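You operate a simulated robot arm through the tools that you are given. There is no shell and no other tool.

You are at the controls of a simulated two-armed robot. One attempt, no reset.

Task
Swing the hood over the mat and blow the blue plate clean at 2 bar.
Fine: air pump on for it, off after; leave plate and pump knob there.
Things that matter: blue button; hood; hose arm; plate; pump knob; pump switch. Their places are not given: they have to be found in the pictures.

Only the result counts: the job must be done as asked and must still hold three seconds after the hand-in. Knocking over, shifting, dropping, spilling or breaking anything else fails it.

Robot
Two 7-joint arms with fingered hands on one trunk that stands fixed in place. Base frame: the origin is at the foot of the trunk, x ahead of it, y to its left, z up; the work surface is at about z = 860. Readings come in mm, rad, newtons and seconds.
The left shoulder is at [70, 140, 1133], the right one opposite. With the tool pointing down near the work surface each hand reaches from about 460 to 840 mm from the base axis, measured 20 degrees to its own side. Payload 3.9 kg a hand.
The TCP of each hand is the grasp point between the finger pads, 29 mm short of the fingertips. In the tool frame z runs along the fingers and y along their closing line. The gripper opens to 100 mm; its body begins 34 mm behind the TCP. The gripper is a hand of 5 fingers: y runs from the thumb to the fingers, the wrist lies at [-15, -105, -177] in the tool frame, and closing takes about 1.5 s.
Orientation is that of the tool frame in the base frame, as a unit quaternion [w, x, y, z]. With the fingers straight down and the wrist toward the robot, the tool's x, y and z point along [0, 1, 0], [1, 0, 0] and [0, 0, -1] of the base frame.

Tools
- The arms move only by the tool jog_arm. It takes "left_rows", "right_rows" or both (then of equal length, played together; a hand with none holds still); each is one flat list of numbers, 6 for each row, row after row: the shift along the tool's x, y, z in mm, then the turn, a rotation vector about the tool's x, y, z in rad. In form: [dx, dy, dz, rx, ry, rz, dx, dy, dz, rx, ry, rz, ...]. A call has 1 to 20 rows; each row is the pose to reach, as a shift and turn from the pose commanded when the call began, along the tool's axes at that moment. "left_gripper" and "right_gripper" are, for a hand that has rows, the finger opening in mm, from 0 to 100, set as the call begins (left out, the last holds). Rows are played at 5 a second. More than 50 mm and 0.15 rad between two rows, or a gripper value outside its range, and nothing of the call is played. Where a pose cannot be reached the arm comes as near as it can. A force on the tool above 90 N (or 10 N above the force at the start of the call, whichever is more), or a blocked arm, ends the call early, and 0.2 s more pass. The fingers move at their own pace (about 153 mm/s each) and stop on an object; they squeeze with about 25 N. The grip force told is the motor's: it shows also when the fingers shut on nothing. Time passes only in rows, and 0.2 s behind the last, so rows that repeat a pose let the fingers close. It gives the time, the measured TCP pose, the force on the tool (base axes), the opening and the grip force at its end, in the units of the frame above (readings bear some noise), with the torque about the TCP (base axes, N m) and any sound that the robot's microphone picked up.
- Cameras (640 x 400 px; columns grow to the right, rows downward): "scene" is now at [141.5, -13.7, 1467.1]; the picture's right is [-0.16, -0.99, 0.00], its down [-0.44, 0.07, -0.89] and it looks along [0.88, -0.14, -0.45] (base axes); focal length 214 px, centre (320, 200). "left" rides on the left gripper at [-66, -86, -121] in its tool frame; the picture's right is [-0.76, -0.31, 0.58], its down [0.59, -0.70, 0.40] and it looks along [0.28, 0.64, 0.71] (tool axes); focal length 247 px, centre (320, 200). "right" rides on the right gripper at [66, -86, -121] in its tool frame; the picture's right is [-0.76, 0.31, -0.58], its down [-0.59, -0.70, 0.40] and it looks along [-0.28, 0.64, 0.71] (tool axes); focal length 247 px, centre (320, 200).
- camera(camera): a new picture of that camera. It takes no simulated time.
- move_column(by): slides the trunk up (or, below 0, down) by that many mm; the arms and the scene camera ride with it, the base frame stays. It gives what a move gives, with no picture.
- finger_targets(index, middle, ring, little, thumb_bend, thumb_turn, hand): sets how far each is bent, from 0 (flat) to 100 (curled in); at 30 the hand is open as for a grip, at 70 the pads meet at the TCP. One left out holds its place. A second passes; each finger stops where it meets its share of the squeeze, and holds until it gets a number again. A gripper value or a shape takes the hand back. It gives what a move gives, with no picture; readings hold the bend of each and the force on index, middle, ring, little, thumb and palm. thumb_turn goes from beside the hand (0) to across from the fingers (100), as for a grip.
- set_grasp(shape, hand): the hand has 5 fingers and takes this shape, open, in about a second: jaw (thumb against the fingers, like two jaws); tri (thumb and two fingers); tip (a fingertip pinch); poke (one finger out to press); point (the index stretched); flat (the hand flat); cup (the hand cupped); fist (a fist). The gripper value then closes the fingers along that shape, each until it touches; the sizes above hold for jaw. It gives what a move gives, with no picture.
- head_to(pan, tilt): turns the head with the scene camera to pan (to the left, within 1.501 rad either way) and tilt (down, from -0.506 to 1.204), counted from straight ahead of the robot. It gives what a move gives.
- pixel_to_xyz(camera, pixels): for up to 12 pixels [column, row] of the newest picture of that camera ("zoom" is the newest enlarged one), the place [x, y, z] in the base frame of the surface seen there, good to about 2 mm. It takes no simulated time.
- close_up(camera, box): a new picture of the part [left, top, right, bottom] of that camera's present view, enlarged. It takes no simulated time.
- hand_in(): hands the job in; it is judged then, once.

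Unless the task says otherwise, let go and move clear before handing in.

The tools are called after "Request:" by a JSON object that holds its "name" and its "arguments". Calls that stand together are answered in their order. jog_arm: Moves the arms, as the interface text tells. Its arguments: {"type":"object","properties":{"left_rows":{"type":"array","items":{"type":"number"}},"left_gripper":{"type":"number"},"right_rows":{"type":"array","items":{"type":"number"}},"right_gripper":{"type":"number"}},"required":[]} The other tools are called the same way: move_column (by) moves the trunk up or down; set_grasp (shape, hand) gives the hand a shape; finger_targets (index, middle, ring, little, thumb_bend, thumb_turn, hand) moves the fingers one by one; head_to (pan, tilt) turns the head that bears the scene camera; camera (camera) takes a picture; pixel_to_xyz (camera, pixels) gives the place of the surface under pixels of a picture; close_up (camera, box) takes an enlarged picture of a part of a camera's view; hand_in () hands the job in.

At the start:

```text
clock: 0.0
left_position: [413.7, 129.0, 1330.5]
left_tcp_rot: [-0.001, 0.732, 0.682, -0.001]
left_ft_force: [-0.1, 1.3, 0.0]
left_wrist_torque: [-0.01, 0.0, -0.01]
left_opening: 99.9
left_finger_force: 0.0
left_shape: jaw
left_bend: [30.0, 30.0, 30.0, 30.0, 30.0, 98.0]
left_finger forces: [0.0, 0.1, 0.0, 0.0, 0.0, 0.0]
right_position: [433.8, -265.9, 1414.8]
right_tcp_rot: [0.0, 0.731, 0.682, 0.0]
right_ft_force: [0.5, 0.3, 0.0]
right_wrist_torque: [-0.04, -0.03, 0.02]
right_opening: 99.7
right_finger_force: 0.1
right_shape: jaw
right_bend: [30.0, 30.0, 30.0, 30.0, 30.0, 98.0]
right_finger forces: [0.0, 0.0, 0.1, 0.0, 0.1, 0.0]
trunk travel left (down, up): [-775.0, 65.0]
head pan, tilt (commanded): [-0.157, 0.464]
```

scene: 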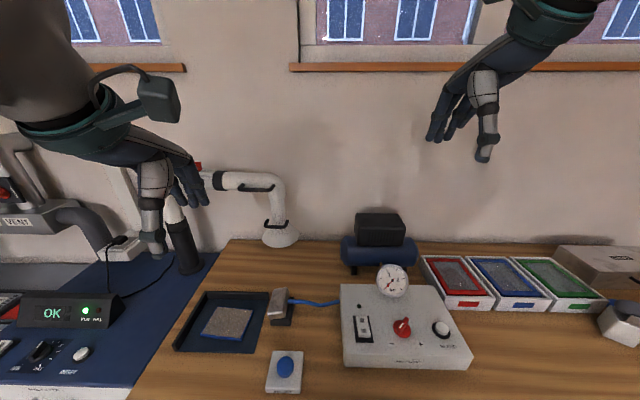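
right: 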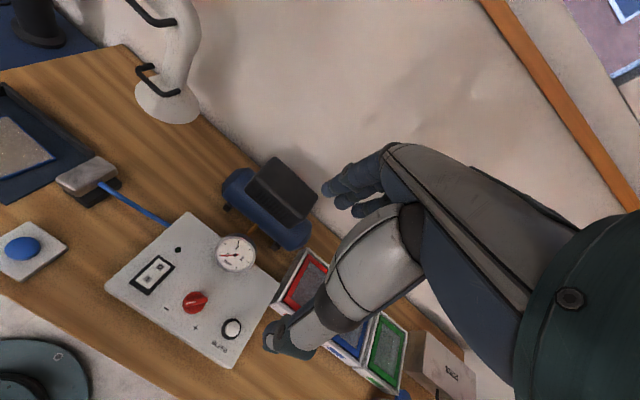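
left: 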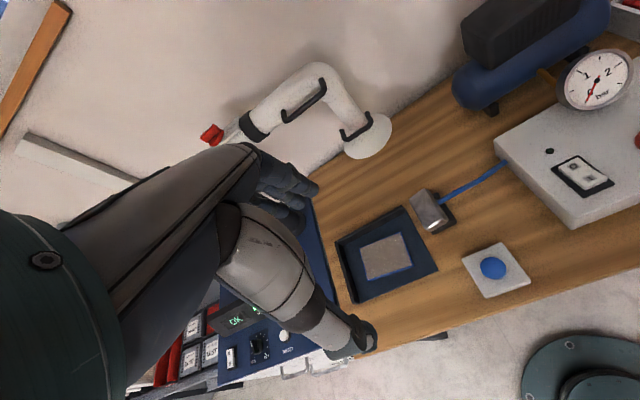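

The scene shows a pump panel with a gauge (393,280), a switch (362,328), a red knob (402,327), a tray with a dusty plate (228,322), a blue button (285,367), an air nozzle (279,302), and a white jointed hose arm (250,185). I'll look closer before I move anything.

Request:
{"name": "close_up", "arguments": {"camera": "scene", "box": [330, 200, 490, 300]}}

Request:
{"name": "close_up", "arguments": {"camera": "scene", "box": [330, 280, 490, 380]}}

Request:
{"name": "close_up", "arguments": {"camera": "scene", "box": [160, 270, 352, 400]}}

Request:
{"name": "close_up", "arguments": {"camera": "scene", "box": [100, 150, 320, 290]}}

Request:
{"name": "close_up", "arguments": {"camera": "scene", "box": [0, 180, 160, 400]}}

```text
4.00 times, centred on (410, 250) of scene
```

zoom: 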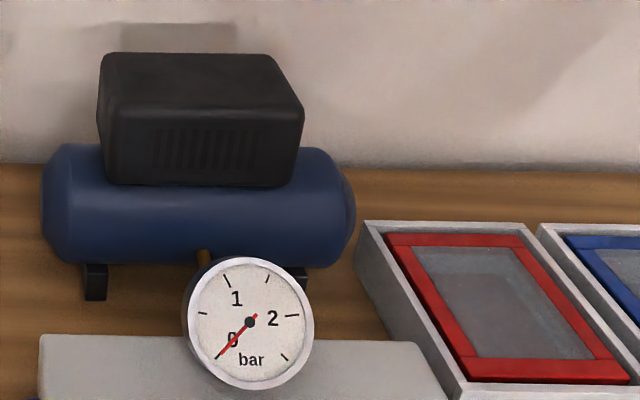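

```text
4.00 times, centred on (410, 330) of scene
```

zoom: 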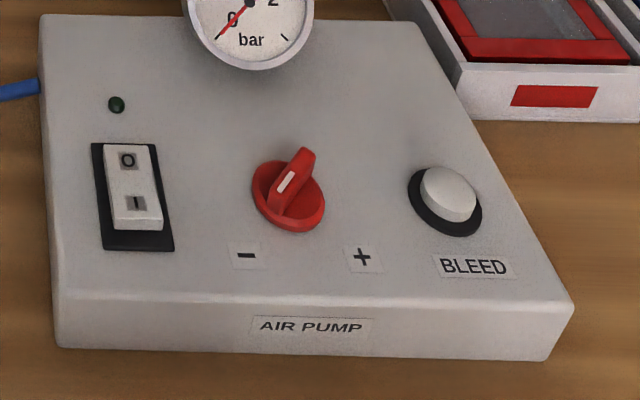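

```text
3.08 times, centred on (256, 335) of scene
```

zoom: 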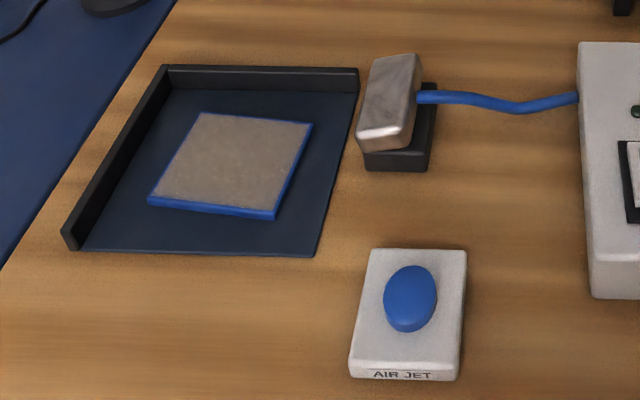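

```text
2.86 times, centred on (210, 220) of scene
```

zoom: 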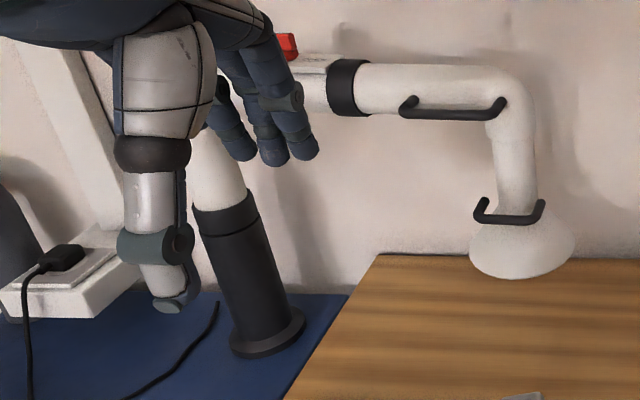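

```text
1.82 times, centred on (80, 290) of scene
```

zoom: 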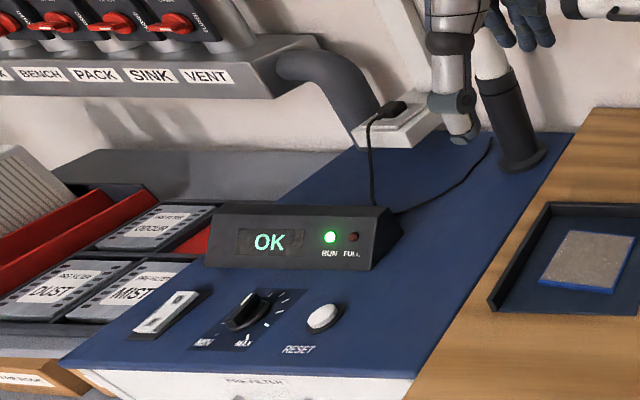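

The panel has a 0/1 switch, a −/+ knob, a bleed button and a gauge reading 0 bar. The left hand blocks the view of the hose arm, so I'll turn the head left for the rest of the bench.

Request:
{"name": "head_to", "arguments": {"pan": 0.5, "tilt": 0.5}}

Request:
{"name": "camera", "arguments": {"camera": "scene"}}

Request:
{"name": "close_up", "arguments": {"camera": "left", "box": [180, 40, 420, 190]}}

```text
clock: 1.0
left_position: [411.8, 128.3, 1329.4]
left_tcp_rot: [0.001, 0.731, 0.682, 0.0]
left_ft_force: [0.1, 0.1, 0.1]
left_wrist_torque: [0.02, 0.0, 0.0]
left_opening: 99.9
left_finger_force: 0.0
left_shape: jaw
left_bend: [30.0, 30.0, 30.0, 30.0, 30.0, 98.0]
left_finger forces: [0.1, 0.0, 0.1, 0.0, 0.1, 0.1]
right_position: [434.1, -265.5, 1415.2]
right_tcp_rot: [-0.001, 0.732, 0.682, 0.0]
right_ft_force: [0.2, 0.6, -0.1]
right_wrist_torque: [0.0, 0.03, 0.02]
right_opening: 99.7
right_finger_force: 0.1
right_shape: jaw
right_bend: [30.0, 30.0, 30.0, 30.0, 30.0, 98.0]
right_finger forces: [0.0, 0.0, 0.0, 0.0, 0.0, 0.0]
trunk travel left (down, up): [-775.0, 65.0]
head pan, tilt (commanded): [0.499, 0.499]
```

```text
taken
```

scene: 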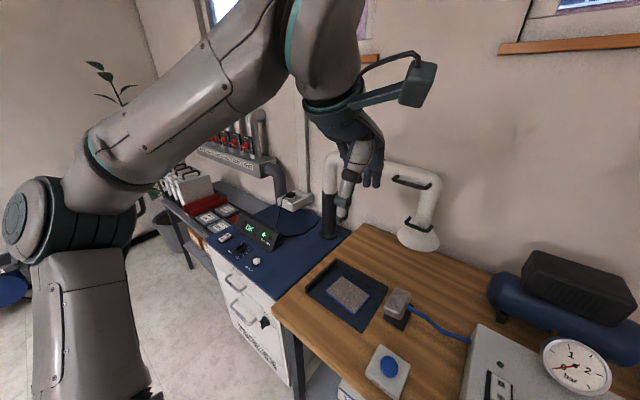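

```text
2.67 times, centred on (300, 115) of left
```

zoom: 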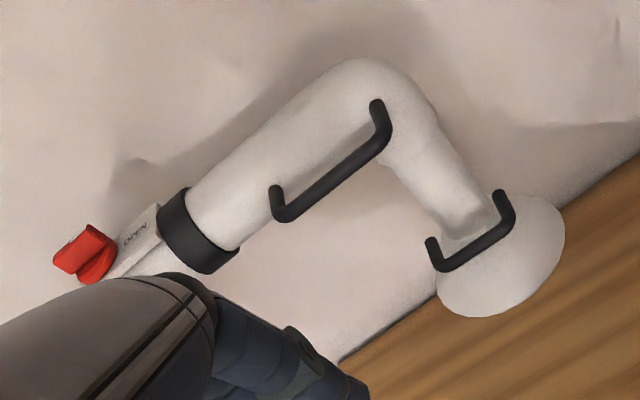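

The view shows the post of the hose arm by (328,215), an elbow with two black handles, and a hood at (420,235). I'll get the coordinates of the main items from this picture.

Request:
{"name": "pixel_to_xyz", "arguments": {"camera": "scene", "pixels": [[328, 225], [420, 240], [412, 182], [415, 222], [435, 183], [349, 292], [397, 300], [388, 366], [333, 170], [350, 240], [310, 290], [388, 290]]}}

Request:
{"name": "close_up", "arguments": {"camera": "scene", "box": [300, 130, 460, 260]}}

Request:
{"name": "close_up", "arguments": {"camera": "scene", "box": [180, 100, 320, 220]}}

Request:
{"name": "close_up", "arguments": {"camera": "scene", "box": [180, 190, 300, 290]}}

```text
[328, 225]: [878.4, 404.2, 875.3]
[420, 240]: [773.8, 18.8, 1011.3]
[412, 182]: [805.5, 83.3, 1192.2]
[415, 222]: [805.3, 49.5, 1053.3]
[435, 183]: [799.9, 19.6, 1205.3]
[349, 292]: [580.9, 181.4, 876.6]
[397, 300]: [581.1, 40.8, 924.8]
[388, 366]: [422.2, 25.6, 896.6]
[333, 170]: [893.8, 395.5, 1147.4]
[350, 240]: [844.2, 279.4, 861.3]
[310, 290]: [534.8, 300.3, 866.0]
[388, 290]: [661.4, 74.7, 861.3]
```

```text
3.08 times, centred on (380, 195) of scene
```

zoom: 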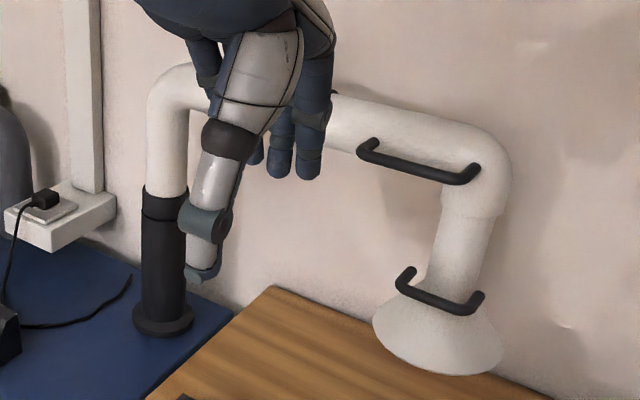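

```text
3.33 times, centred on (250, 160) of scene
```

zoom: 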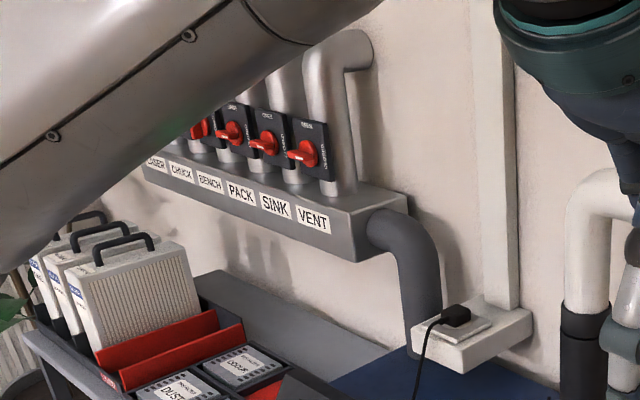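

```text
4.00 times, centred on (240, 240) of scene
```

zoom: 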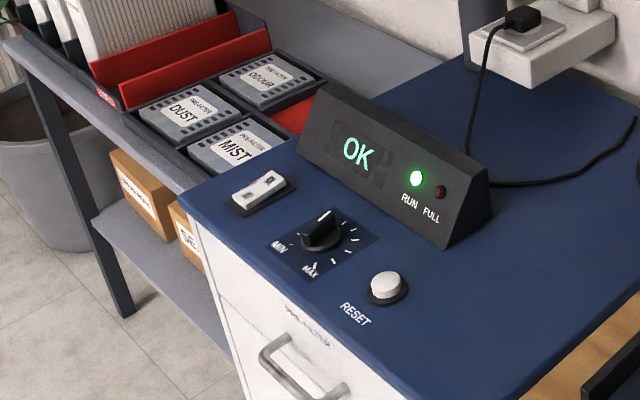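

The hose arm pivots on a post near (890, 395), and the hood sits at about (775, 20, 1010). From the post to the hood and to the mat centre the radius is about the same, so it swings about the post. I'll move the left hand aside to see it whole.

Request:
{"name": "jog_arm", "arguments": {"left_rows": [50, 0, 0, 0, 0, 0, 100, 0, 0, 0, 0, 0, 150, 0, 0, 0, 0, 0, 200, 0, 0, 0, 0, 0]}}

Request:
{"name": "head_to", "arguments": {"pan": 0.25, "tilt": 0.45}}

Request:
{"name": "camera", "arguments": {"camera": "scene"}}

Request:
{"name": "camera", "arguments": {"camera": "left"}}

```text
clock: 2.0
left_position: [411.2, 204.3, 1287.2]
left_tcp_rot: [0.002, 0.73, 0.684, 0.001]
left_ft_force: [0.0, -1.3, 0.8]
left_wrist_torque: [0.01, -0.03, 0.02]
left_opening: 100.0
left_finger_force: 0.0
left_shape: jaw
left_bend: [30.0, 30.0, 30.0, 30.0, 30.0, 98.0]
left_finger forces: [0.0, 0.0, 0.0, 0.0, 0.1, 0.0]
left hand out of reach, approached as far as the arm can: row 1, 2, 3, 4
right_position: [432.1, -265.8, 1415.0]
right_tcp_rot: [0.001, 0.731, 0.682, 0.0]
right_ft_force: [0.3, -0.2, -0.3]
right_wrist_torque: [0.03, 0.02, 0.0]
right_opening: 99.7
right_finger_force: 0.1
right_shape: jaw
right_bend: [30.0, 30.0, 30.0, 30.0, 30.0, 98.0]
right_finger forces: [0.0, 0.0, 0.1, 0.0, 0.0, 0.0]
trunk travel left (down, up): [-775.0, 65.0]
head pan, tilt (commanded): [0.499, 0.499]
```

```text
clock: 2.8
left_position: [412.1, 204.3, 1285.9]
left_tcp_rot: [0.001, 0.729, 0.684, -0.001]
left_ft_force: [0.2, -1.0, 1.1]
left_wrist_torque: [0.01, 0.01, 0.0]
left_opening: 99.9
left_finger_force: 0.1
left_shape: jaw
left_bend: [30.0, 30.0, 30.0, 30.0, 30.0, 98.0]
left_finger forces: [0.0, 0.0, 0.1, 0.0, 0.0, 0.1]
right_position: [434.4, -266.4, 1415.1]
right_tcp_rot: [0.0, 0.732, 0.682, 0.0]
right_ft_force: [-0.3, 0.1, -0.2]
right_wrist_torque: [0.01, -0.03, 0.03]
right_opening: 99.9
right_finger_force: 0.0
right_shape: jaw
right_bend: [30.0, 30.0, 30.0, 30.0, 30.0, 98.0]
right_finger forces: [0.0, 0.1, 0.1, 0.0, 0.0, 0.0]
trunk travel left (down, up): [-775.0, 65.0]
head pan, tilt (commanded): [0.25, 0.45]
```

```text
taken
```

scene: 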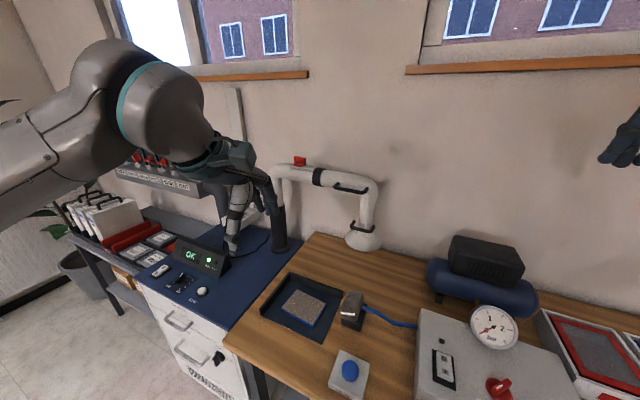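

```text
taken
```

left: 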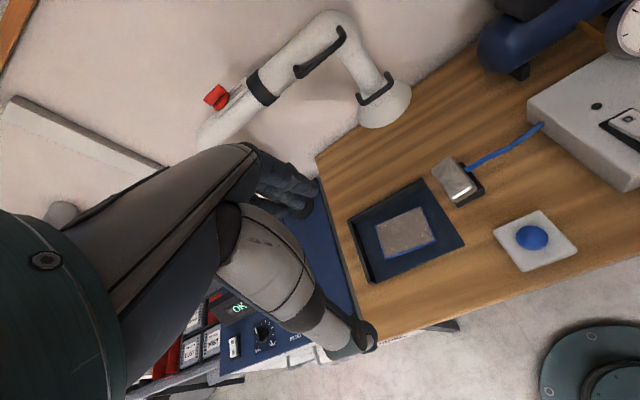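

The hose arm is now visible whole: post at (280,230), red valve at (300,160), handles at (350,188) and (362,226), hood at (362,240). I'll take close-ups and coordinates.

Request:
{"name": "close_up", "arguments": {"camera": "scene", "box": [260, 140, 404, 260]}}

Request:
{"name": "close_up", "arguments": {"camera": "left", "box": [190, 0, 430, 150]}}

Request:
{"name": "pixel_to_xyz", "arguments": {"camera": "left", "pixels": [[361, 102], [389, 79], [374, 94], [385, 115], [370, 65], [297, 68], [343, 32], [320, 56], [260, 85], [215, 97], [330, 30], [235, 110]]}}

Request:
{"name": "pixel_to_xyz", "arguments": {"camera": "scene", "pixels": [[280, 240], [277, 175], [300, 160], [316, 176], [352, 189], [336, 187], [370, 190], [362, 243], [363, 227], [352, 221], [375, 230], [366, 205]]}}

```text
3.33 times, centred on (332, 200) of scene
```

zoom: 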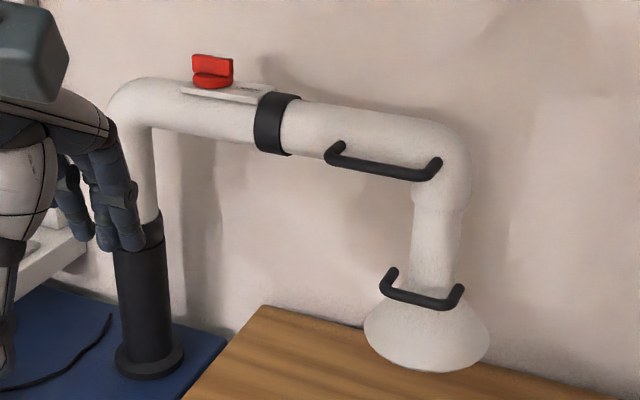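

```text
2.67 times, centred on (310, 75) of left
```

zoom: 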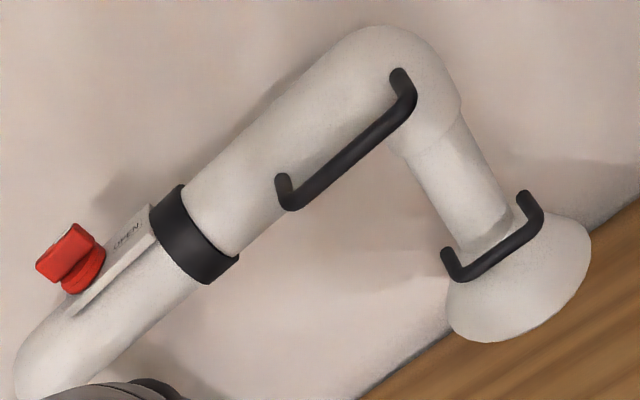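

```text
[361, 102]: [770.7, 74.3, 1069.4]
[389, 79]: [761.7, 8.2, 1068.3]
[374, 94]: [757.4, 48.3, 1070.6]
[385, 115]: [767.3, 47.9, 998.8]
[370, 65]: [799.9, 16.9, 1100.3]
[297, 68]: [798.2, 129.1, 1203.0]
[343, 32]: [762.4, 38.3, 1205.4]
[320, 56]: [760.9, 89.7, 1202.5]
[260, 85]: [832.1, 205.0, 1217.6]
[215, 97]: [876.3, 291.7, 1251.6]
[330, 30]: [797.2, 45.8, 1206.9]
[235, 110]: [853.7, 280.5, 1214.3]
```

```text
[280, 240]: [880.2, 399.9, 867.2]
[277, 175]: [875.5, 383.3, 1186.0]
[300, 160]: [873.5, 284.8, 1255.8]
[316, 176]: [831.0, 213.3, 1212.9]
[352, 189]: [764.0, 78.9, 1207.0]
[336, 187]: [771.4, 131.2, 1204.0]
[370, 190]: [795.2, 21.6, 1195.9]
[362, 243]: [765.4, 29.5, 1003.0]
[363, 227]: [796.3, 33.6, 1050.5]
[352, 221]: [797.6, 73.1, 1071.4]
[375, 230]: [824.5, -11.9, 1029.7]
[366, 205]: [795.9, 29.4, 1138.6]
```

The hood neck axis is around (828, 30), the post axis around (911, 417), and the handles stick out toward the robot at z≈1068 and z≈1204. Before planning the grasp I'll look at the red valve and the panel, and get coordinates there.

Request:
{"name": "close_up", "arguments": {"camera": "scene", "box": [284, 145, 332, 190]}}

Request:
{"name": "close_up", "arguments": {"camera": "left", "box": [330, 150, 590, 300]}}

Request:
{"name": "head_to", "arguments": {"pan": -0.25, "tilt": 0.75}}

Request:
{"name": "camera", "arguments": {"camera": "scene"}}

```text
8.89 times, centred on (308, 168) of scene
```

zoom: 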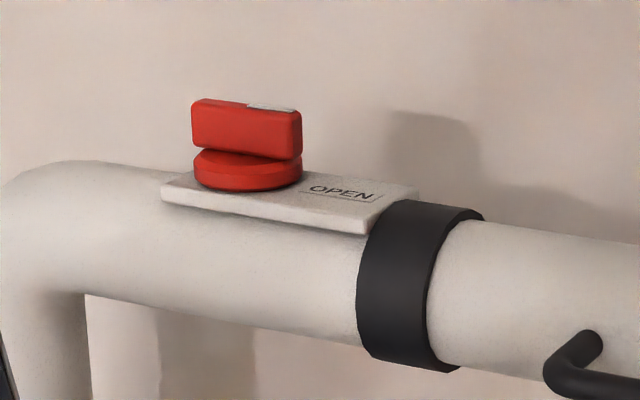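

```text
2.46 times, centred on (460, 225) of left
```

zoom: 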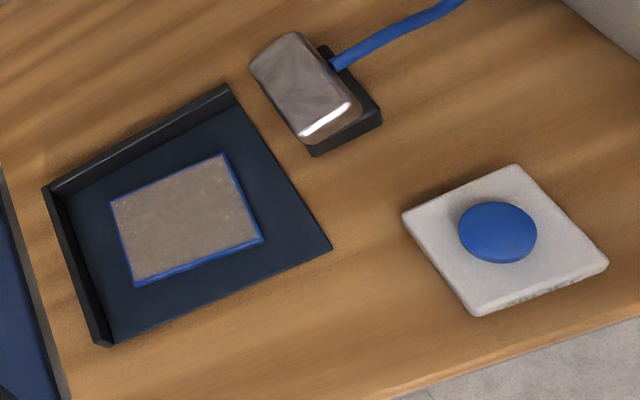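

```text
clock: 3.7
left_position: [411.6, 203.7, 1285.6]
left_tcp_rot: [0.002, 0.73, 0.683, -0.001]
left_ft_force: [-0.5, 0.8, -0.1]
left_wrist_torque: [0.01, -0.01, 0.02]
left_opening: 100.2
left_finger_force: 0.0
left_shape: jaw
left_bend: [30.0, 30.0, 30.0, 30.0, 30.0, 98.0]
left_finger forces: [0.0, 0.0, 0.0, 0.0, 0.0, 0.1]
right_position: [433.6, -266.3, 1414.6]
right_tcp_rot: [0.0, 0.731, 0.682, 0.001]
right_ft_force: [-0.4, -0.5, 0.2]
right_wrist_torque: [-0.01, -0.01, 0.01]
right_opening: 99.7
right_finger_force: 0.1
right_shape: jaw
right_bend: [30.0, 30.0, 30.0, 30.0, 30.0, 98.0]
right_finger forces: [0.0, 0.0, 0.0, 0.0, 0.0, 0.0]
trunk travel left (down, up): [-775.0, 65.0]
head pan, tilt (commanded): [-0.25, 0.75]
```

```text
taken
```

scene: 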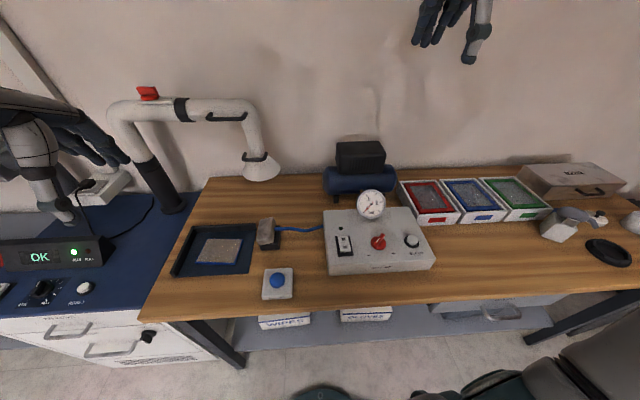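

The red valve's white mark points to OPEN, so the hood draws already. Now I'll get panel, mat and button coordinates from this view.

Request:
{"name": "pixel_to_xyz", "arguments": {"camera": "scene", "pixels": [[343, 237], [345, 252], [378, 241], [412, 240], [371, 205], [277, 280], [264, 293], [291, 268], [325, 212], [405, 208], [330, 268], [433, 262]]}}

Request:
{"name": "pixel_to_xyz", "arguments": {"camera": "scene", "pixels": [[193, 226], [257, 222], [246, 273], [174, 275], [205, 240], [240, 240], [231, 263], [196, 262], [266, 225], [263, 240], [270, 243], [272, 222]]}}

Request:
{"name": "close_up", "arguments": {"camera": "scene", "box": [310, 180, 450, 280]}}

Request:
{"name": "close_up", "arguments": {"camera": "scene", "box": [160, 205, 310, 305]}}

```text
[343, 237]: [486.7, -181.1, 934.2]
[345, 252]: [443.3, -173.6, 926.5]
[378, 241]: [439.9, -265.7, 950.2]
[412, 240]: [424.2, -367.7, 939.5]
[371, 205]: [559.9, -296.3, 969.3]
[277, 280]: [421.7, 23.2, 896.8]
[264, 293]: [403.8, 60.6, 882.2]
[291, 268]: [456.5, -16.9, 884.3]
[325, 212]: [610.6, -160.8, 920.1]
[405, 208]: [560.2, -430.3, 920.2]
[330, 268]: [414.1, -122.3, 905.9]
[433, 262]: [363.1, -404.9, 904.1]
```

```text
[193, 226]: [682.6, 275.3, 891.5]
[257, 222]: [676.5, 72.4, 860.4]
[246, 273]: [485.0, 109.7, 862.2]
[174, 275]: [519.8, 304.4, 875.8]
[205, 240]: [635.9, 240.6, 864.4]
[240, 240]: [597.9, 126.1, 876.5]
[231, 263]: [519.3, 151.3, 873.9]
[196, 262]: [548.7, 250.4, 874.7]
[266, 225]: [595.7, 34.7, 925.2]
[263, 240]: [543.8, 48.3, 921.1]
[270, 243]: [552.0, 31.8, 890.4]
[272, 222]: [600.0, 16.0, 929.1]
```

```text
4.00 times, centred on (380, 230) of scene
```

zoom: 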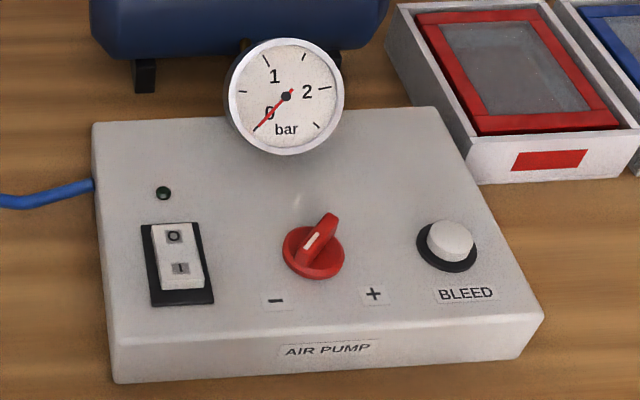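

```text
4.00 times, centred on (235, 255) of scene
```

zoom: 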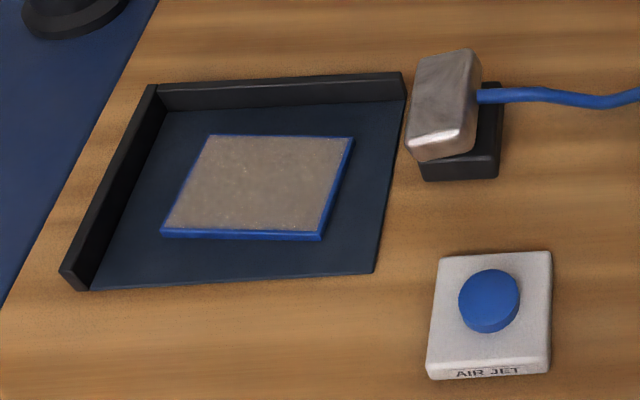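

The LED on the panel is dark, and I need finer geometry of mat, plate, nozzle and button. I'll query the zoomed picture.

Request:
{"name": "pixel_to_xyz", "arguments": {"camera": "zoom", "pixels": [[210, 136], [352, 139], [320, 236], [163, 232], [158, 108], [402, 100], [375, 272], [92, 286], [260, 185], [490, 297], [430, 252], [545, 370]]}}

Request:
{"name": "close_up", "arguments": {"camera": "scene", "box": [310, 190, 450, 280]}}

Request:
{"name": "pixel_to_xyz", "arguments": {"camera": "zoom", "pixels": [[165, 181], [180, 222], [183, 250], [150, 190], [210, 258], [318, 215], [330, 180], [300, 210], [452, 198], [250, 120], [250, 250], [400, 250]]}}

```text
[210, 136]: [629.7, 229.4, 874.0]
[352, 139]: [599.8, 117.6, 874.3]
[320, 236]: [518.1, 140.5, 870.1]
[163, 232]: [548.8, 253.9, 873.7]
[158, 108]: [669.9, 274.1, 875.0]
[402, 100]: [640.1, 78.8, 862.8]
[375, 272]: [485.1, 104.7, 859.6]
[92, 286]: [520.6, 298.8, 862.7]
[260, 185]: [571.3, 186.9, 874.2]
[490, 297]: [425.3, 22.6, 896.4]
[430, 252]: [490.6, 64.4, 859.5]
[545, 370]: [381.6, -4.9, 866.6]
```

```text
4.44 times, centred on (380, 235) of scene
```

zoom: 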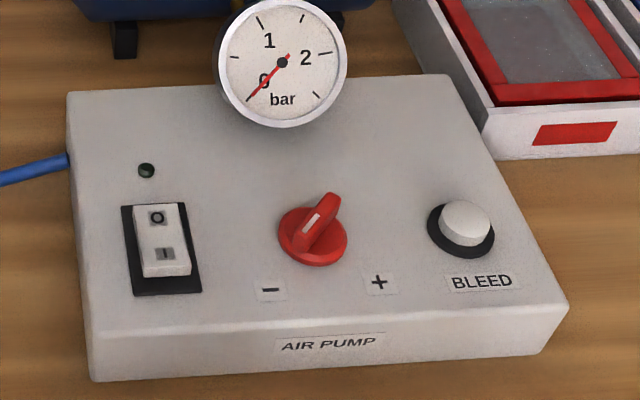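

```text
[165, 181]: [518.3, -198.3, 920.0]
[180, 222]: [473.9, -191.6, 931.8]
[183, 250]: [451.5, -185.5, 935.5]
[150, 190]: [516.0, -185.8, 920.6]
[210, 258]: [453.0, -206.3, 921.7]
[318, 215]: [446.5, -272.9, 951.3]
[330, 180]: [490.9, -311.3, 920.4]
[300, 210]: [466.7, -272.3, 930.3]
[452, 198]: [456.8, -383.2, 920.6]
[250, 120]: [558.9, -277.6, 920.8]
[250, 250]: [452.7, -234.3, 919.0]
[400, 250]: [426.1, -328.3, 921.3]
```

The panel top is level at z≈920, the rocker's I end is raised near (450,-186), so the pump is off, and the plate centre is at about (574,185). Next I'll measure the post axis and hood rim.

Request:
{"name": "close_up", "arguments": {"camera": "scene", "box": [90, 80, 290, 220]}}

Request:
{"name": "pixel_to_xyz", "arguments": {"camera": "scene", "pixels": [[162, 205], [172, 209], [182, 205], [150, 170], [142, 170], [160, 168], [244, 178], [261, 181], [279, 177], [116, 120], [250, 130], [210, 105]]}}

```text
2.86 times, centred on (190, 150) of scene
```

zoom: 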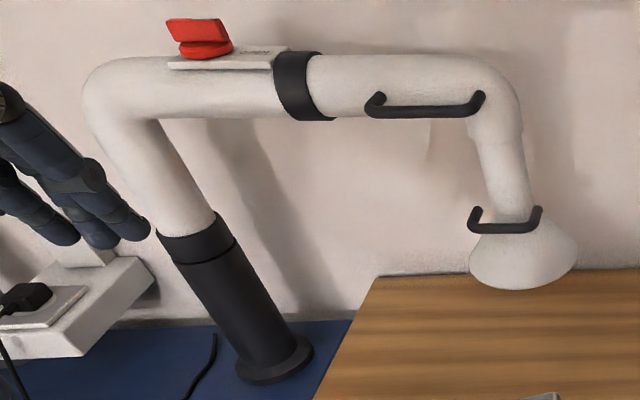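

```text
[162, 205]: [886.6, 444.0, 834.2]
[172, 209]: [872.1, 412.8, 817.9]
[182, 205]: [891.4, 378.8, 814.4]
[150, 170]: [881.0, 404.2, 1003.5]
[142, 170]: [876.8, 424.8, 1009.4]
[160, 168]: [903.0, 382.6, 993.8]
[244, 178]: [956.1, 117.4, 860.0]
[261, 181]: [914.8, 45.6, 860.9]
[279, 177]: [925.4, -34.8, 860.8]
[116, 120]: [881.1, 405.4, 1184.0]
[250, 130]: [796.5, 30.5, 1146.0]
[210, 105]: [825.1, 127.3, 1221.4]
```

The post axis fits at (912, 413) and the neck centre is near (826, 32), radius about 391, so a swing of about −43° puts the hood over the mat centre (579,189). The last left jog fell short of its command, so I'll do a small downward jog to see where the commanded pose stands.

Request:
{"name": "jog_arm", "arguments": {"left_rows": [0, 0, 40, 0, 0, 0, 0, 0, 80, 0, 0, 0]}}

```text
clock: 4.3
left_position: [413.7, 200.5, 1206.2]
left_tcp_rot: [0.0, 0.731, 0.683, 0.0]
left_ft_force: [-1.5, -0.2, 0.0]
left_wrist_torque: [0.01, -0.06, -0.01]
left_opening: 99.9
left_finger_force: 0.0
left_shape: jaw
left_bend: [30.0, 30.0, 30.0, 30.0, 30.0, 98.0]
left_finger forces: [0.1, 0.1, 0.0, 0.1, 0.0, 0.0]
right_position: [433.1, -263.9, 1415.1]
right_tcp_rot: [0.0, 0.731, 0.682, 0.0]
right_ft_force: [0.1, 0.1, 0.7]
right_wrist_torque: [-0.03, -0.02, 0.0]
right_opening: 99.9
right_finger_force: 0.1
right_shape: jaw
right_bend: [30.0, 30.0, 30.0, 30.0, 30.0, 98.0]
right_finger forces: [0.1, 0.0, 0.0, 0.1, 0.0, 0.1]
trunk travel left (down, up): [-775.0, 65.0]
head pan, tilt (commanded): [-0.25, 0.75]
```

The jog follows the actual pose, so I can chain moves. Now I'll turn the left hand to point forward-left with its closing line horizontal, at a safe point short of the neck, around (600, 0, 1150).

Request:
{"name": "jog_arm", "arguments": {"left_rows": [-14.4, 15.3, 4.3, -0.0589, 0.1101, 0.0589, -28.8, 30.6, 8.6, -0.1178, 0.2202, 0.1178, -43.1, 45.9, 12.9, -0.1768, 0.3304, 0.1768, -57.5, 61.3, 17.2, -0.2357, 0.4405, 0.2357, -71.9, 76.6, 21.5, -0.2946, 0.5506, 0.2946, -86.3, 91.9, 25.8, -0.3535, 0.6607, 0.3535, -100.6, 107.2, 30.2, -0.4124, 0.7708, 0.4124, -115.0, 122.5, 34.5, -0.4714, 0.881, 0.4714, -129.4, 137.8, 38.8, -0.5303, 0.9911, 0.5303, -143.8, 153.2, 43.1, -0.5892, 1.1012, 0.5892, -158.1, 168.5, 47.4, -0.6481, 1.2113, 0.6481, -172.5, 183.8, 51.7, -0.707, 1.3214, 0.707, -186.9, 199.1, 56.0, -0.766, 1.4315, 0.766]}}

Request:
{"name": "camera", "arguments": {"camera": "left"}}

Request:
{"name": "camera", "arguments": {"camera": "scene"}}

```text
clock: 7.1
left_position: [597.5, -0.9, 1152.3]
left_tcp_rot: [-0.182, 0.683, 0.181, 0.684]
left_ft_force: [-0.2, 0.9, 0.8]
left_wrist_torque: [0.0, 0.0, 0.01]
left_opening: 99.8
left_finger_force: 0.0
left_shape: jaw
left_bend: [30.0, 30.0, 30.0, 30.0, 30.0, 98.0]
left_finger forces: [0.1, 0.0, 0.0, 0.0, 0.0, 0.0]
right_position: [433.6, -268.0, 1415.7]
right_tcp_rot: [0.0, 0.731, 0.682, 0.0]
right_ft_force: [-0.4, -0.5, 0.2]
right_wrist_torque: [0.0, 0.03, 0.0]
right_opening: 99.8
right_finger_force: 0.0
right_shape: jaw
right_bend: [30.0, 30.0, 30.0, 30.0, 30.0, 98.0]
right_finger forces: [0.1, 0.0, 0.0, 0.0, 0.1, 0.0]
trunk travel left (down, up): [-775.0, 65.0]
head pan, tilt (commanded): [-0.25, 0.75]
```

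```text
taken
```

left: 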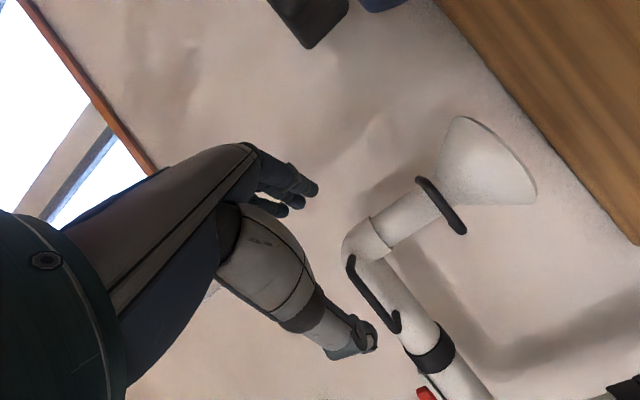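

```text
taken
```

scene: 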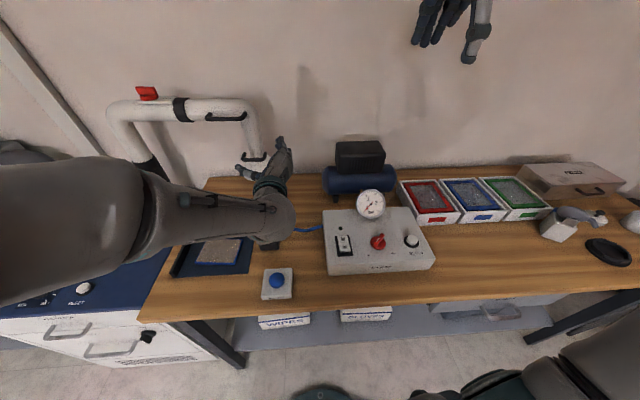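

The hand arrived pointing forward-left, and the left camera sees the neck at (400,215), the lower handle at (442,205) and the upper handle at (370,295). I'll measure those from here.

Request:
{"name": "pixel_to_xyz", "arguments": {"camera": "left", "pixels": [[419, 182], [440, 205], [463, 231], [385, 205], [400, 218], [415, 236], [352, 262], [372, 294], [397, 330], [365, 240], [480, 165], [520, 200]]}}

Request:
{"name": "close_up", "arguments": {"camera": "left", "box": [320, 110, 560, 260]}}

```text
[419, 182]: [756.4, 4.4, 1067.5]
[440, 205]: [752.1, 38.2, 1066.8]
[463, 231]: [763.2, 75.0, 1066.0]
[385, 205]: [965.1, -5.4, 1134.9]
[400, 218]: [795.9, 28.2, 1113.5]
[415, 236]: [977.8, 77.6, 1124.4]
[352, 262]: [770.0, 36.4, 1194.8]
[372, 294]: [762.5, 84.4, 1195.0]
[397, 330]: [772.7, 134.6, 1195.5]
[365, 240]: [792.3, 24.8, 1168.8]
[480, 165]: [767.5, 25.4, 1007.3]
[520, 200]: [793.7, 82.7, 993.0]
```

```text
2.67 times, centred on (440, 185) of left
```

zoom: 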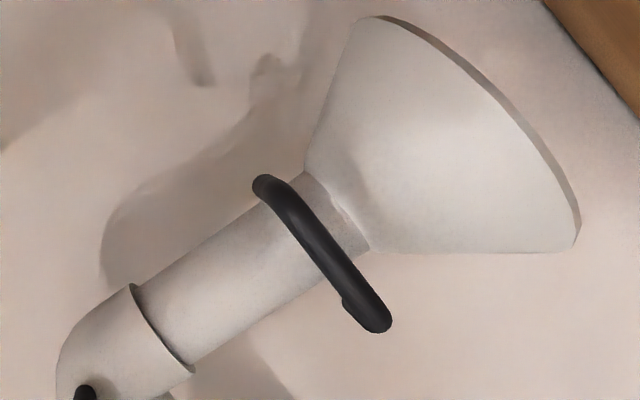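

Neck radius is about 27, centre about (823, 30), lower handle top z≈1073, upper handle bottom z≈1195, wall at x≈970. I'll look at the hand itself to see how wide it is between the handles.

Request:
{"name": "close_up", "arguments": {"camera": "scene", "box": [210, 90, 330, 250]}}

Request:
{"name": "close_up", "arguments": {"camera": "right", "box": [0, 0, 320, 200]}}

```text
2.50 times, centred on (270, 170) of scene
```

zoom: 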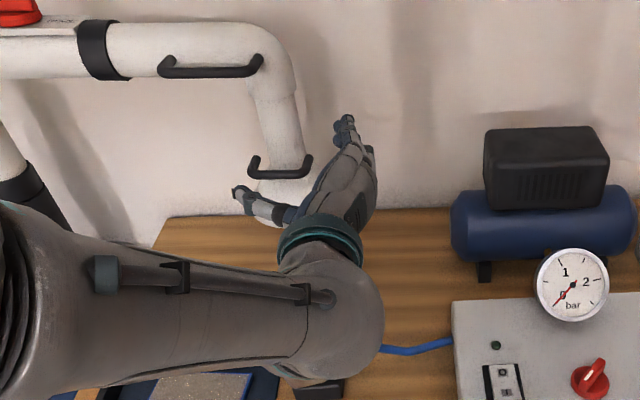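

```text
2.00 times, centred on (160, 100) of right
```

zoom: 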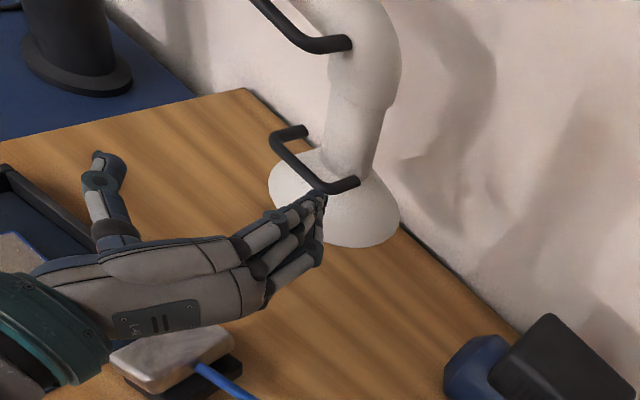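

The right camera gives a good side view of the left hand. I'll measure its fingers there.

Request:
{"name": "camera", "arguments": {"camera": "right"}}

Request:
{"name": "close_up", "arguments": {"camera": "right", "box": [0, 40, 224, 180]}}

Request:
{"name": "pixel_to_xyz", "arguments": {"camera": "right", "pixels": [[157, 98], [135, 108], [130, 120], [135, 130], [150, 132], [160, 115], [55, 82], [50, 93], [95, 125], [110, 150], [60, 165], [110, 122]]}}

```text
taken
```

right: 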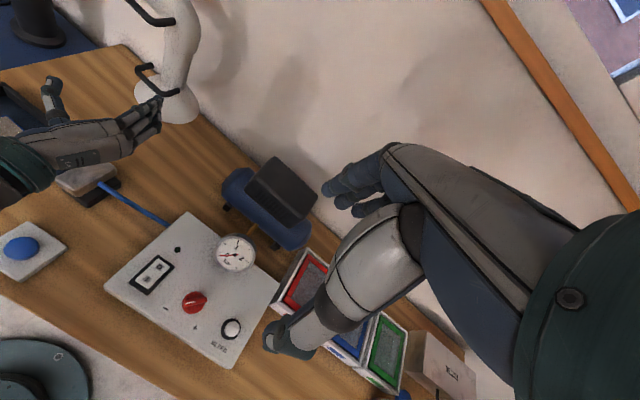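

```text
2.86 times, centred on (112, 110) of right
```

zoom: 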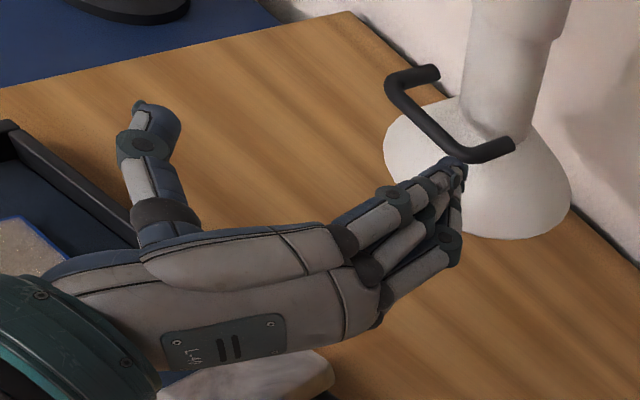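

```text
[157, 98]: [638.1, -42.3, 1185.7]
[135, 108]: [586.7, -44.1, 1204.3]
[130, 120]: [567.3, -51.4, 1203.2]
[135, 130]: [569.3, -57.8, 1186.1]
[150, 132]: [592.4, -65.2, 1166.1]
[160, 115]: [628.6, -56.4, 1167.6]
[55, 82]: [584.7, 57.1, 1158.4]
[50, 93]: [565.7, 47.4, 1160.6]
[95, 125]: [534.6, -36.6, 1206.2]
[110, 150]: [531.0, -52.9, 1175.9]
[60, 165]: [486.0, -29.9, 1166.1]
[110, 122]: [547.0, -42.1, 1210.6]
```

The index knuckle sits about 58 mm above the TCP and the thumb about level with it, so TCP z≈1130 should put the hand between the handles. I'll shift to a pre-grasp about 160 mm short of the neck on the tool axis.

Request:
{"name": "jog_arm", "arguments": {"left_rows": [-7, 28, 17, 0, 0, 0, -15, 57, 34, 0, 0, 0, -22, 85, 51, 0, 0, 0]}}

Request:
{"name": "camera", "arguments": {"camera": "left"}}

Request:
{"name": "close_up", "arguments": {"camera": "right", "box": [0, 0, 288, 180]}}

```text
clock: 8.1
left_position: [698.1, -17.6, 1167.1]
left_tcp_rot: [-0.165, 0.679, 0.228, 0.678]
left_ft_force: [0.3, -0.4, 0.1]
left_wrist_torque: [0.01, 0.02, 0.01]
left_opening: 100.0
left_finger_force: 0.1
left_shape: jaw
left_bend: [30.0, 30.0, 30.0, 30.0, 30.0, 98.0]
left_finger forces: [0.1, 0.1, 0.1, 0.0, 0.0, 0.0]
right_position: [434.3, -266.3, 1414.6]
right_tcp_rot: [-0.002, 0.731, 0.683, 0.001]
right_ft_force: [0.5, -0.2, -0.2]
right_wrist_torque: [0.02, 0.01, 0.02]
right_opening: 99.6
right_finger_force: 0.0
right_shape: jaw
right_bend: [30.0, 30.0, 30.0, 30.0, 30.0, 98.0]
right_finger forces: [0.1, 0.1, 0.0, 0.1, 0.0, 0.0]
trunk travel left (down, up): [-775.0, 65.0]
head pan, tilt (commanded): [-0.25, 0.75]
stopped in row 3 (left hand): the arm was blocked; the commanded pose is now the measured one
```

```text
taken
```

left: 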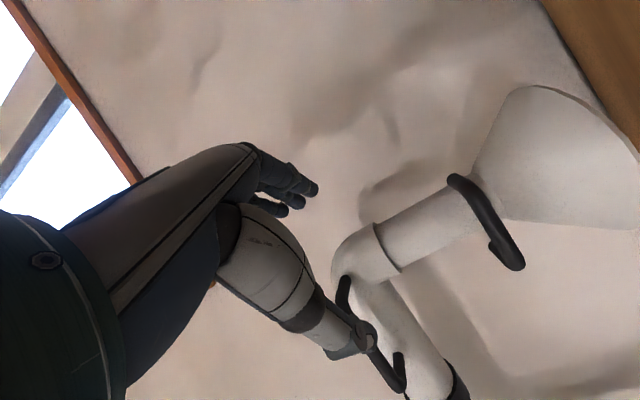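

```text
2.22 times, centred on (144, 90) of right
```

zoom: 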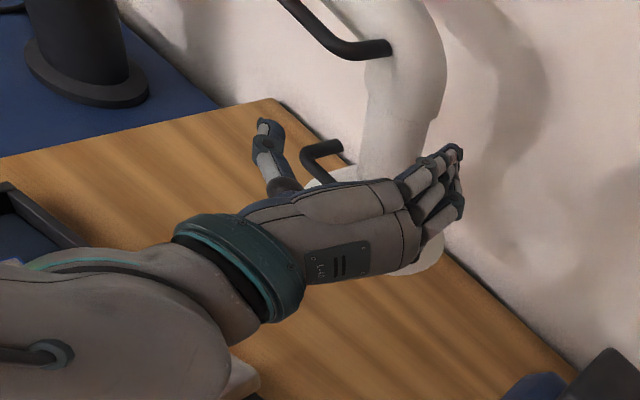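

The arm reports being blocked at (698,-18,1167) with no force on the tool, so it may be a joint limit or the arm body touching something. I'll look at the whole arm.

Request:
{"name": "camera", "arguments": {"camera": "scene"}}

Request:
{"name": "head_to", "arguments": {"pan": 0.6, "tilt": 0.9}}

Request:
{"name": "camera", "arguments": {"camera": "scene"}}

```text
taken
```

scene: 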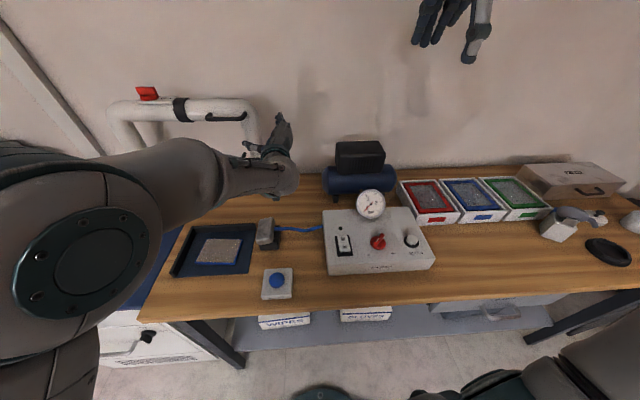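

```text
clock: 9.3
left_position: [696.7, -16.7, 1167.1]
left_tcp_rot: [-0.164, 0.68, 0.229, 0.677]
left_ft_force: [-0.1, 0.3, -0.8]
left_wrist_torque: [0.02, 0.04, 0.02]
left_opening: 99.9
left_finger_force: 0.1
left_shape: jaw
left_bend: [30.0, 30.0, 30.0, 30.0, 30.0, 98.0]
left_finger forces: [0.0, 0.1, 0.0, 0.0, 0.1, 0.1]
right_position: [433.1, -267.0, 1415.2]
right_tcp_rot: [-0.001, 0.731, 0.683, 0.0]
right_ft_force: [-0.2, 0.0, 0.2]
right_wrist_torque: [0.01, -0.03, 0.0]
right_opening: 99.8
right_finger_force: 0.2
right_shape: jaw
right_bend: [30.0, 30.0, 30.0, 30.0, 30.0, 98.0]
right_finger forces: [0.0, 0.1, 0.0, 0.0, 0.1, 0.1]
trunk travel left (down, up): [-775.0, 65.0]
head pan, tilt (commanded): [0.6, 0.901]
```

```text
taken
```

scene: 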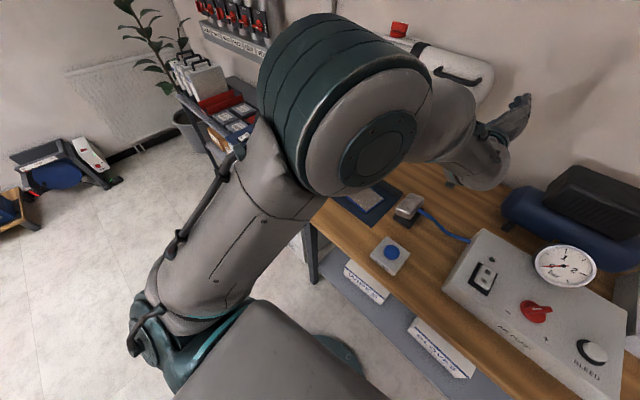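

The elbow is high and the wrist is bent hard sideways, so the palm-outward pose is near the joint limits. I'll back away from the hood and roll to a palm-down, fingers-forward pose, perpendicular to the hose arm, to grip the upper handle (bar centre ~(769,84,1201)) instead.

Request:
{"name": "jog_arm", "arguments": {"left_rows": [2.5, -34.6, -17.5, 0, 0, 0, 5, -69.3, -35, 0, 0, 0, 7.5, -103.9, -52.6, 0, 0, 0, 7.5, -103.9, -52.6, -0.0505, -0.0513, -0.1157, 7.5, -103.9, -52.6, -0.101, -0.1026, -0.2314, 7.5, -103.9, -52.6, -0.1514, -0.1538, -0.347, 7.5, -103.9, -52.6, -0.2019, -0.2051, -0.4627, 7.5, -103.9, -52.6, -0.2524, -0.2564, -0.5784, 7.5, -103.9, -52.6, -0.3029, -0.3077, -0.6941, 7.5, -103.9, -52.6, -0.3533, -0.3589, -0.8098, 7.5, -103.9, -52.6, -0.4038, -0.4102, -0.9254, 7.5, -103.9, -52.6, -0.4543, -0.4615, -1.0411, 7.5, -103.9, -52.6, -0.5048, -0.5128, -1.1568, 7.5, -103.9, -52.6, -0.5552, -0.564, -1.2725, 7.5, -103.9, -52.6, -0.6057, -0.6153, -1.3882]}}

Request:
{"name": "camera", "arguments": {"camera": "left"}}

Request:
{"name": "camera", "arguments": {"camera": "scene"}}

```text
clock: 12.5
left_position: [600.2, 46.1, 1171.5]
left_tcp_rot: [0.559, 0.547, 0.441, 0.441]
left_ft_force: [-0.3, 0.8, -1.4]
left_wrist_torque: [-0.01, 0.02, 0.01]
left_opening: 99.9
left_finger_force: 0.0
left_shape: jaw
left_bend: [30.0, 30.0, 30.0, 30.0, 30.0, 98.0]
left_finger forces: [0.0, 0.0, 0.0, 0.1, 0.0, 0.0]
right_position: [434.1, -264.9, 1415.7]
right_tcp_rot: [0.001, 0.73, 0.683, 0.0]
right_ft_force: [-0.6, -0.3, -0.5]
right_wrist_torque: [0.01, 0.01, -0.01]
right_opening: 99.9
right_finger_force: 0.1
right_shape: jaw
right_bend: [30.0, 30.0, 30.0, 30.0, 30.0, 98.0]
right_finger forces: [0.0, 0.0, 0.1, 0.0, 0.1, 0.1]
trunk travel left (down, up): [-775.0, 65.0]
head pan, tilt (commanded): [0.6, 0.901]
```

```text
taken
```

left: 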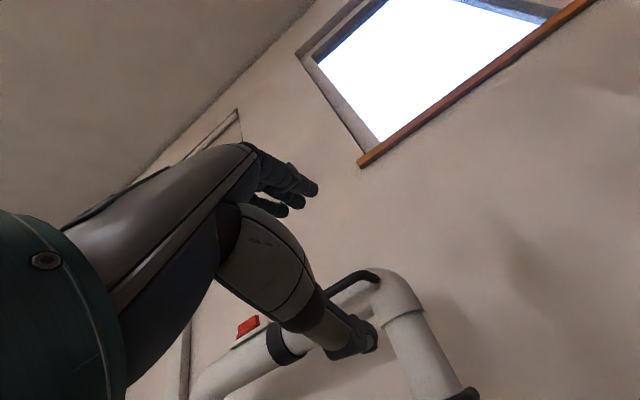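

```text
taken
```

scene: 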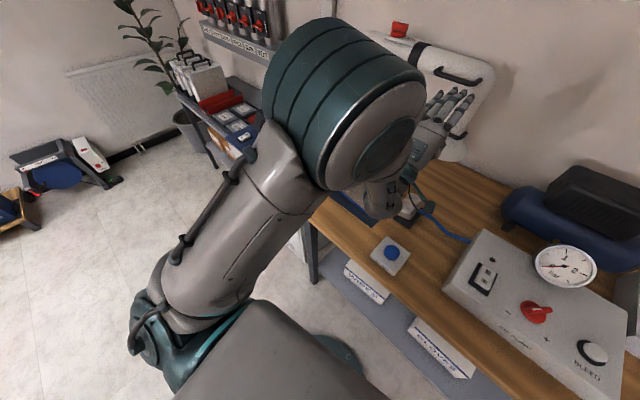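

The hand reached the palm-down pose cleanly. I'll move it to 80 mm short of the upper handle and look again.

Request:
{"name": "jog_arm", "arguments": {"left_rows": [24, 10, 22, 0, 0, 0, 48, 20, 45, 0, 0, 0, 72.3, 29.3, 66.9, 0, 0, 0]}}

Request:
{"name": "head_to", "arguments": {"pan": 0.0, "tilt": 0.5}}

Request:
{"name": "camera", "arguments": {"camera": "scene"}}

Request:
{"name": "camera", "arguments": {"camera": "left"}}

Request:
{"name": "camera", "arguments": {"camera": "right"}}

```text
clock: 13.3
left_position: [679.1, 98.8, 1195.9]
left_tcp_rot: [0.552, 0.557, 0.437, 0.44]
left_ft_force: [0.6, -0.3, -0.1]
left_wrist_torque: [0.0, -0.03, -0.04]
left_opening: 99.8
left_finger_force: 0.0
left_shape: jaw
left_bend: [30.0, 30.0, 30.0, 30.0, 30.0, 98.0]
left_finger forces: [0.0, 0.0, 0.1, 0.0, 0.0, 0.0]
right_position: [433.8, -265.1, 1416.9]
right_tcp_rot: [0.0, 0.731, 0.683, 0.0]
right_ft_force: [-0.3, 0.6, 0.2]
right_wrist_torque: [-0.01, 0.0, 0.01]
right_opening: 99.7
right_finger_force: 0.0
right_shape: jaw
right_bend: [30.0, 30.0, 30.0, 30.0, 30.0, 98.0]
right_finger forces: [0.0, 0.1, 0.0, 0.1, 0.1, 0.0]
trunk travel left (down, up): [-775.0, 65.0]
head pan, tilt (commanded): [0.6, 0.901]
```

```text
clock: 14.3
left_position: [679.3, 97.5, 1195.2]
left_tcp_rot: [0.553, 0.556, 0.437, 0.441]
left_ft_force: [-0.3, -0.7, -0.5]
left_wrist_torque: [-0.01, -0.01, 0.01]
left_opening: 100.1
left_finger_force: 0.0
left_shape: jaw
left_bend: [30.0, 30.0, 30.0, 30.0, 30.0, 98.0]
left_finger forces: [0.1, 0.1, 0.0, 0.0, 0.0, 0.0]
right_position: [433.4, -266.0, 1414.9]
right_tcp_rot: [0.001, 0.731, 0.683, 0.0]
right_ft_force: [1.5, 0.4, 0.1]
right_wrist_torque: [-0.01, -0.02, 0.0]
right_opening: 99.8
right_finger_force: 0.1
right_shape: jaw
right_bend: [30.0, 30.0, 30.0, 30.0, 30.0, 98.0]
right_finger forces: [0.0, 0.0, 0.0, 0.0, 0.0, 0.0]
trunk travel left (down, up): [-775.0, 65.0]
head pan, tilt (commanded): [0.0, 0.499]
```

```text
taken
```

scene: 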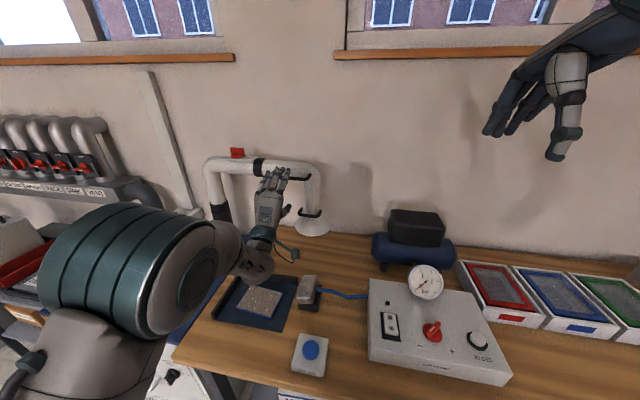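

```text
taken
```

left: 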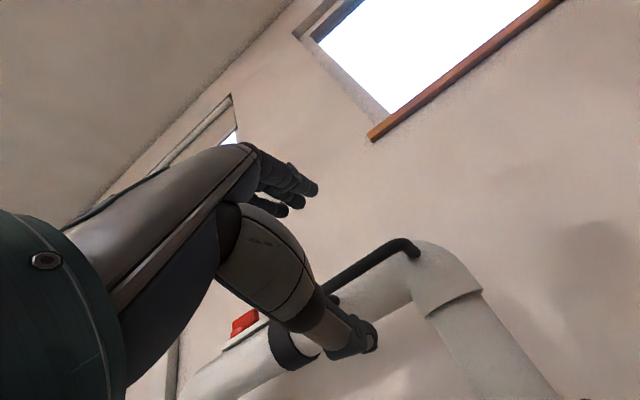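

```text
taken
```

right: 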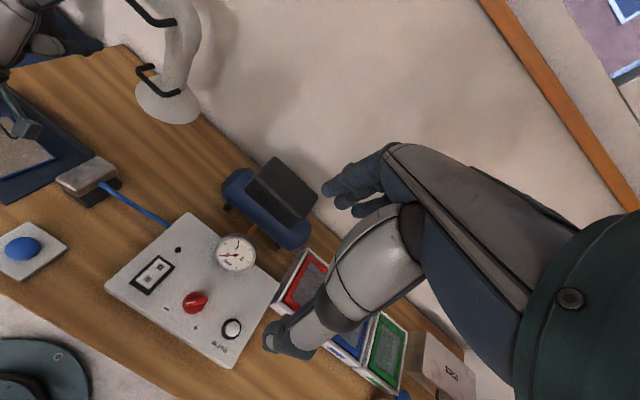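

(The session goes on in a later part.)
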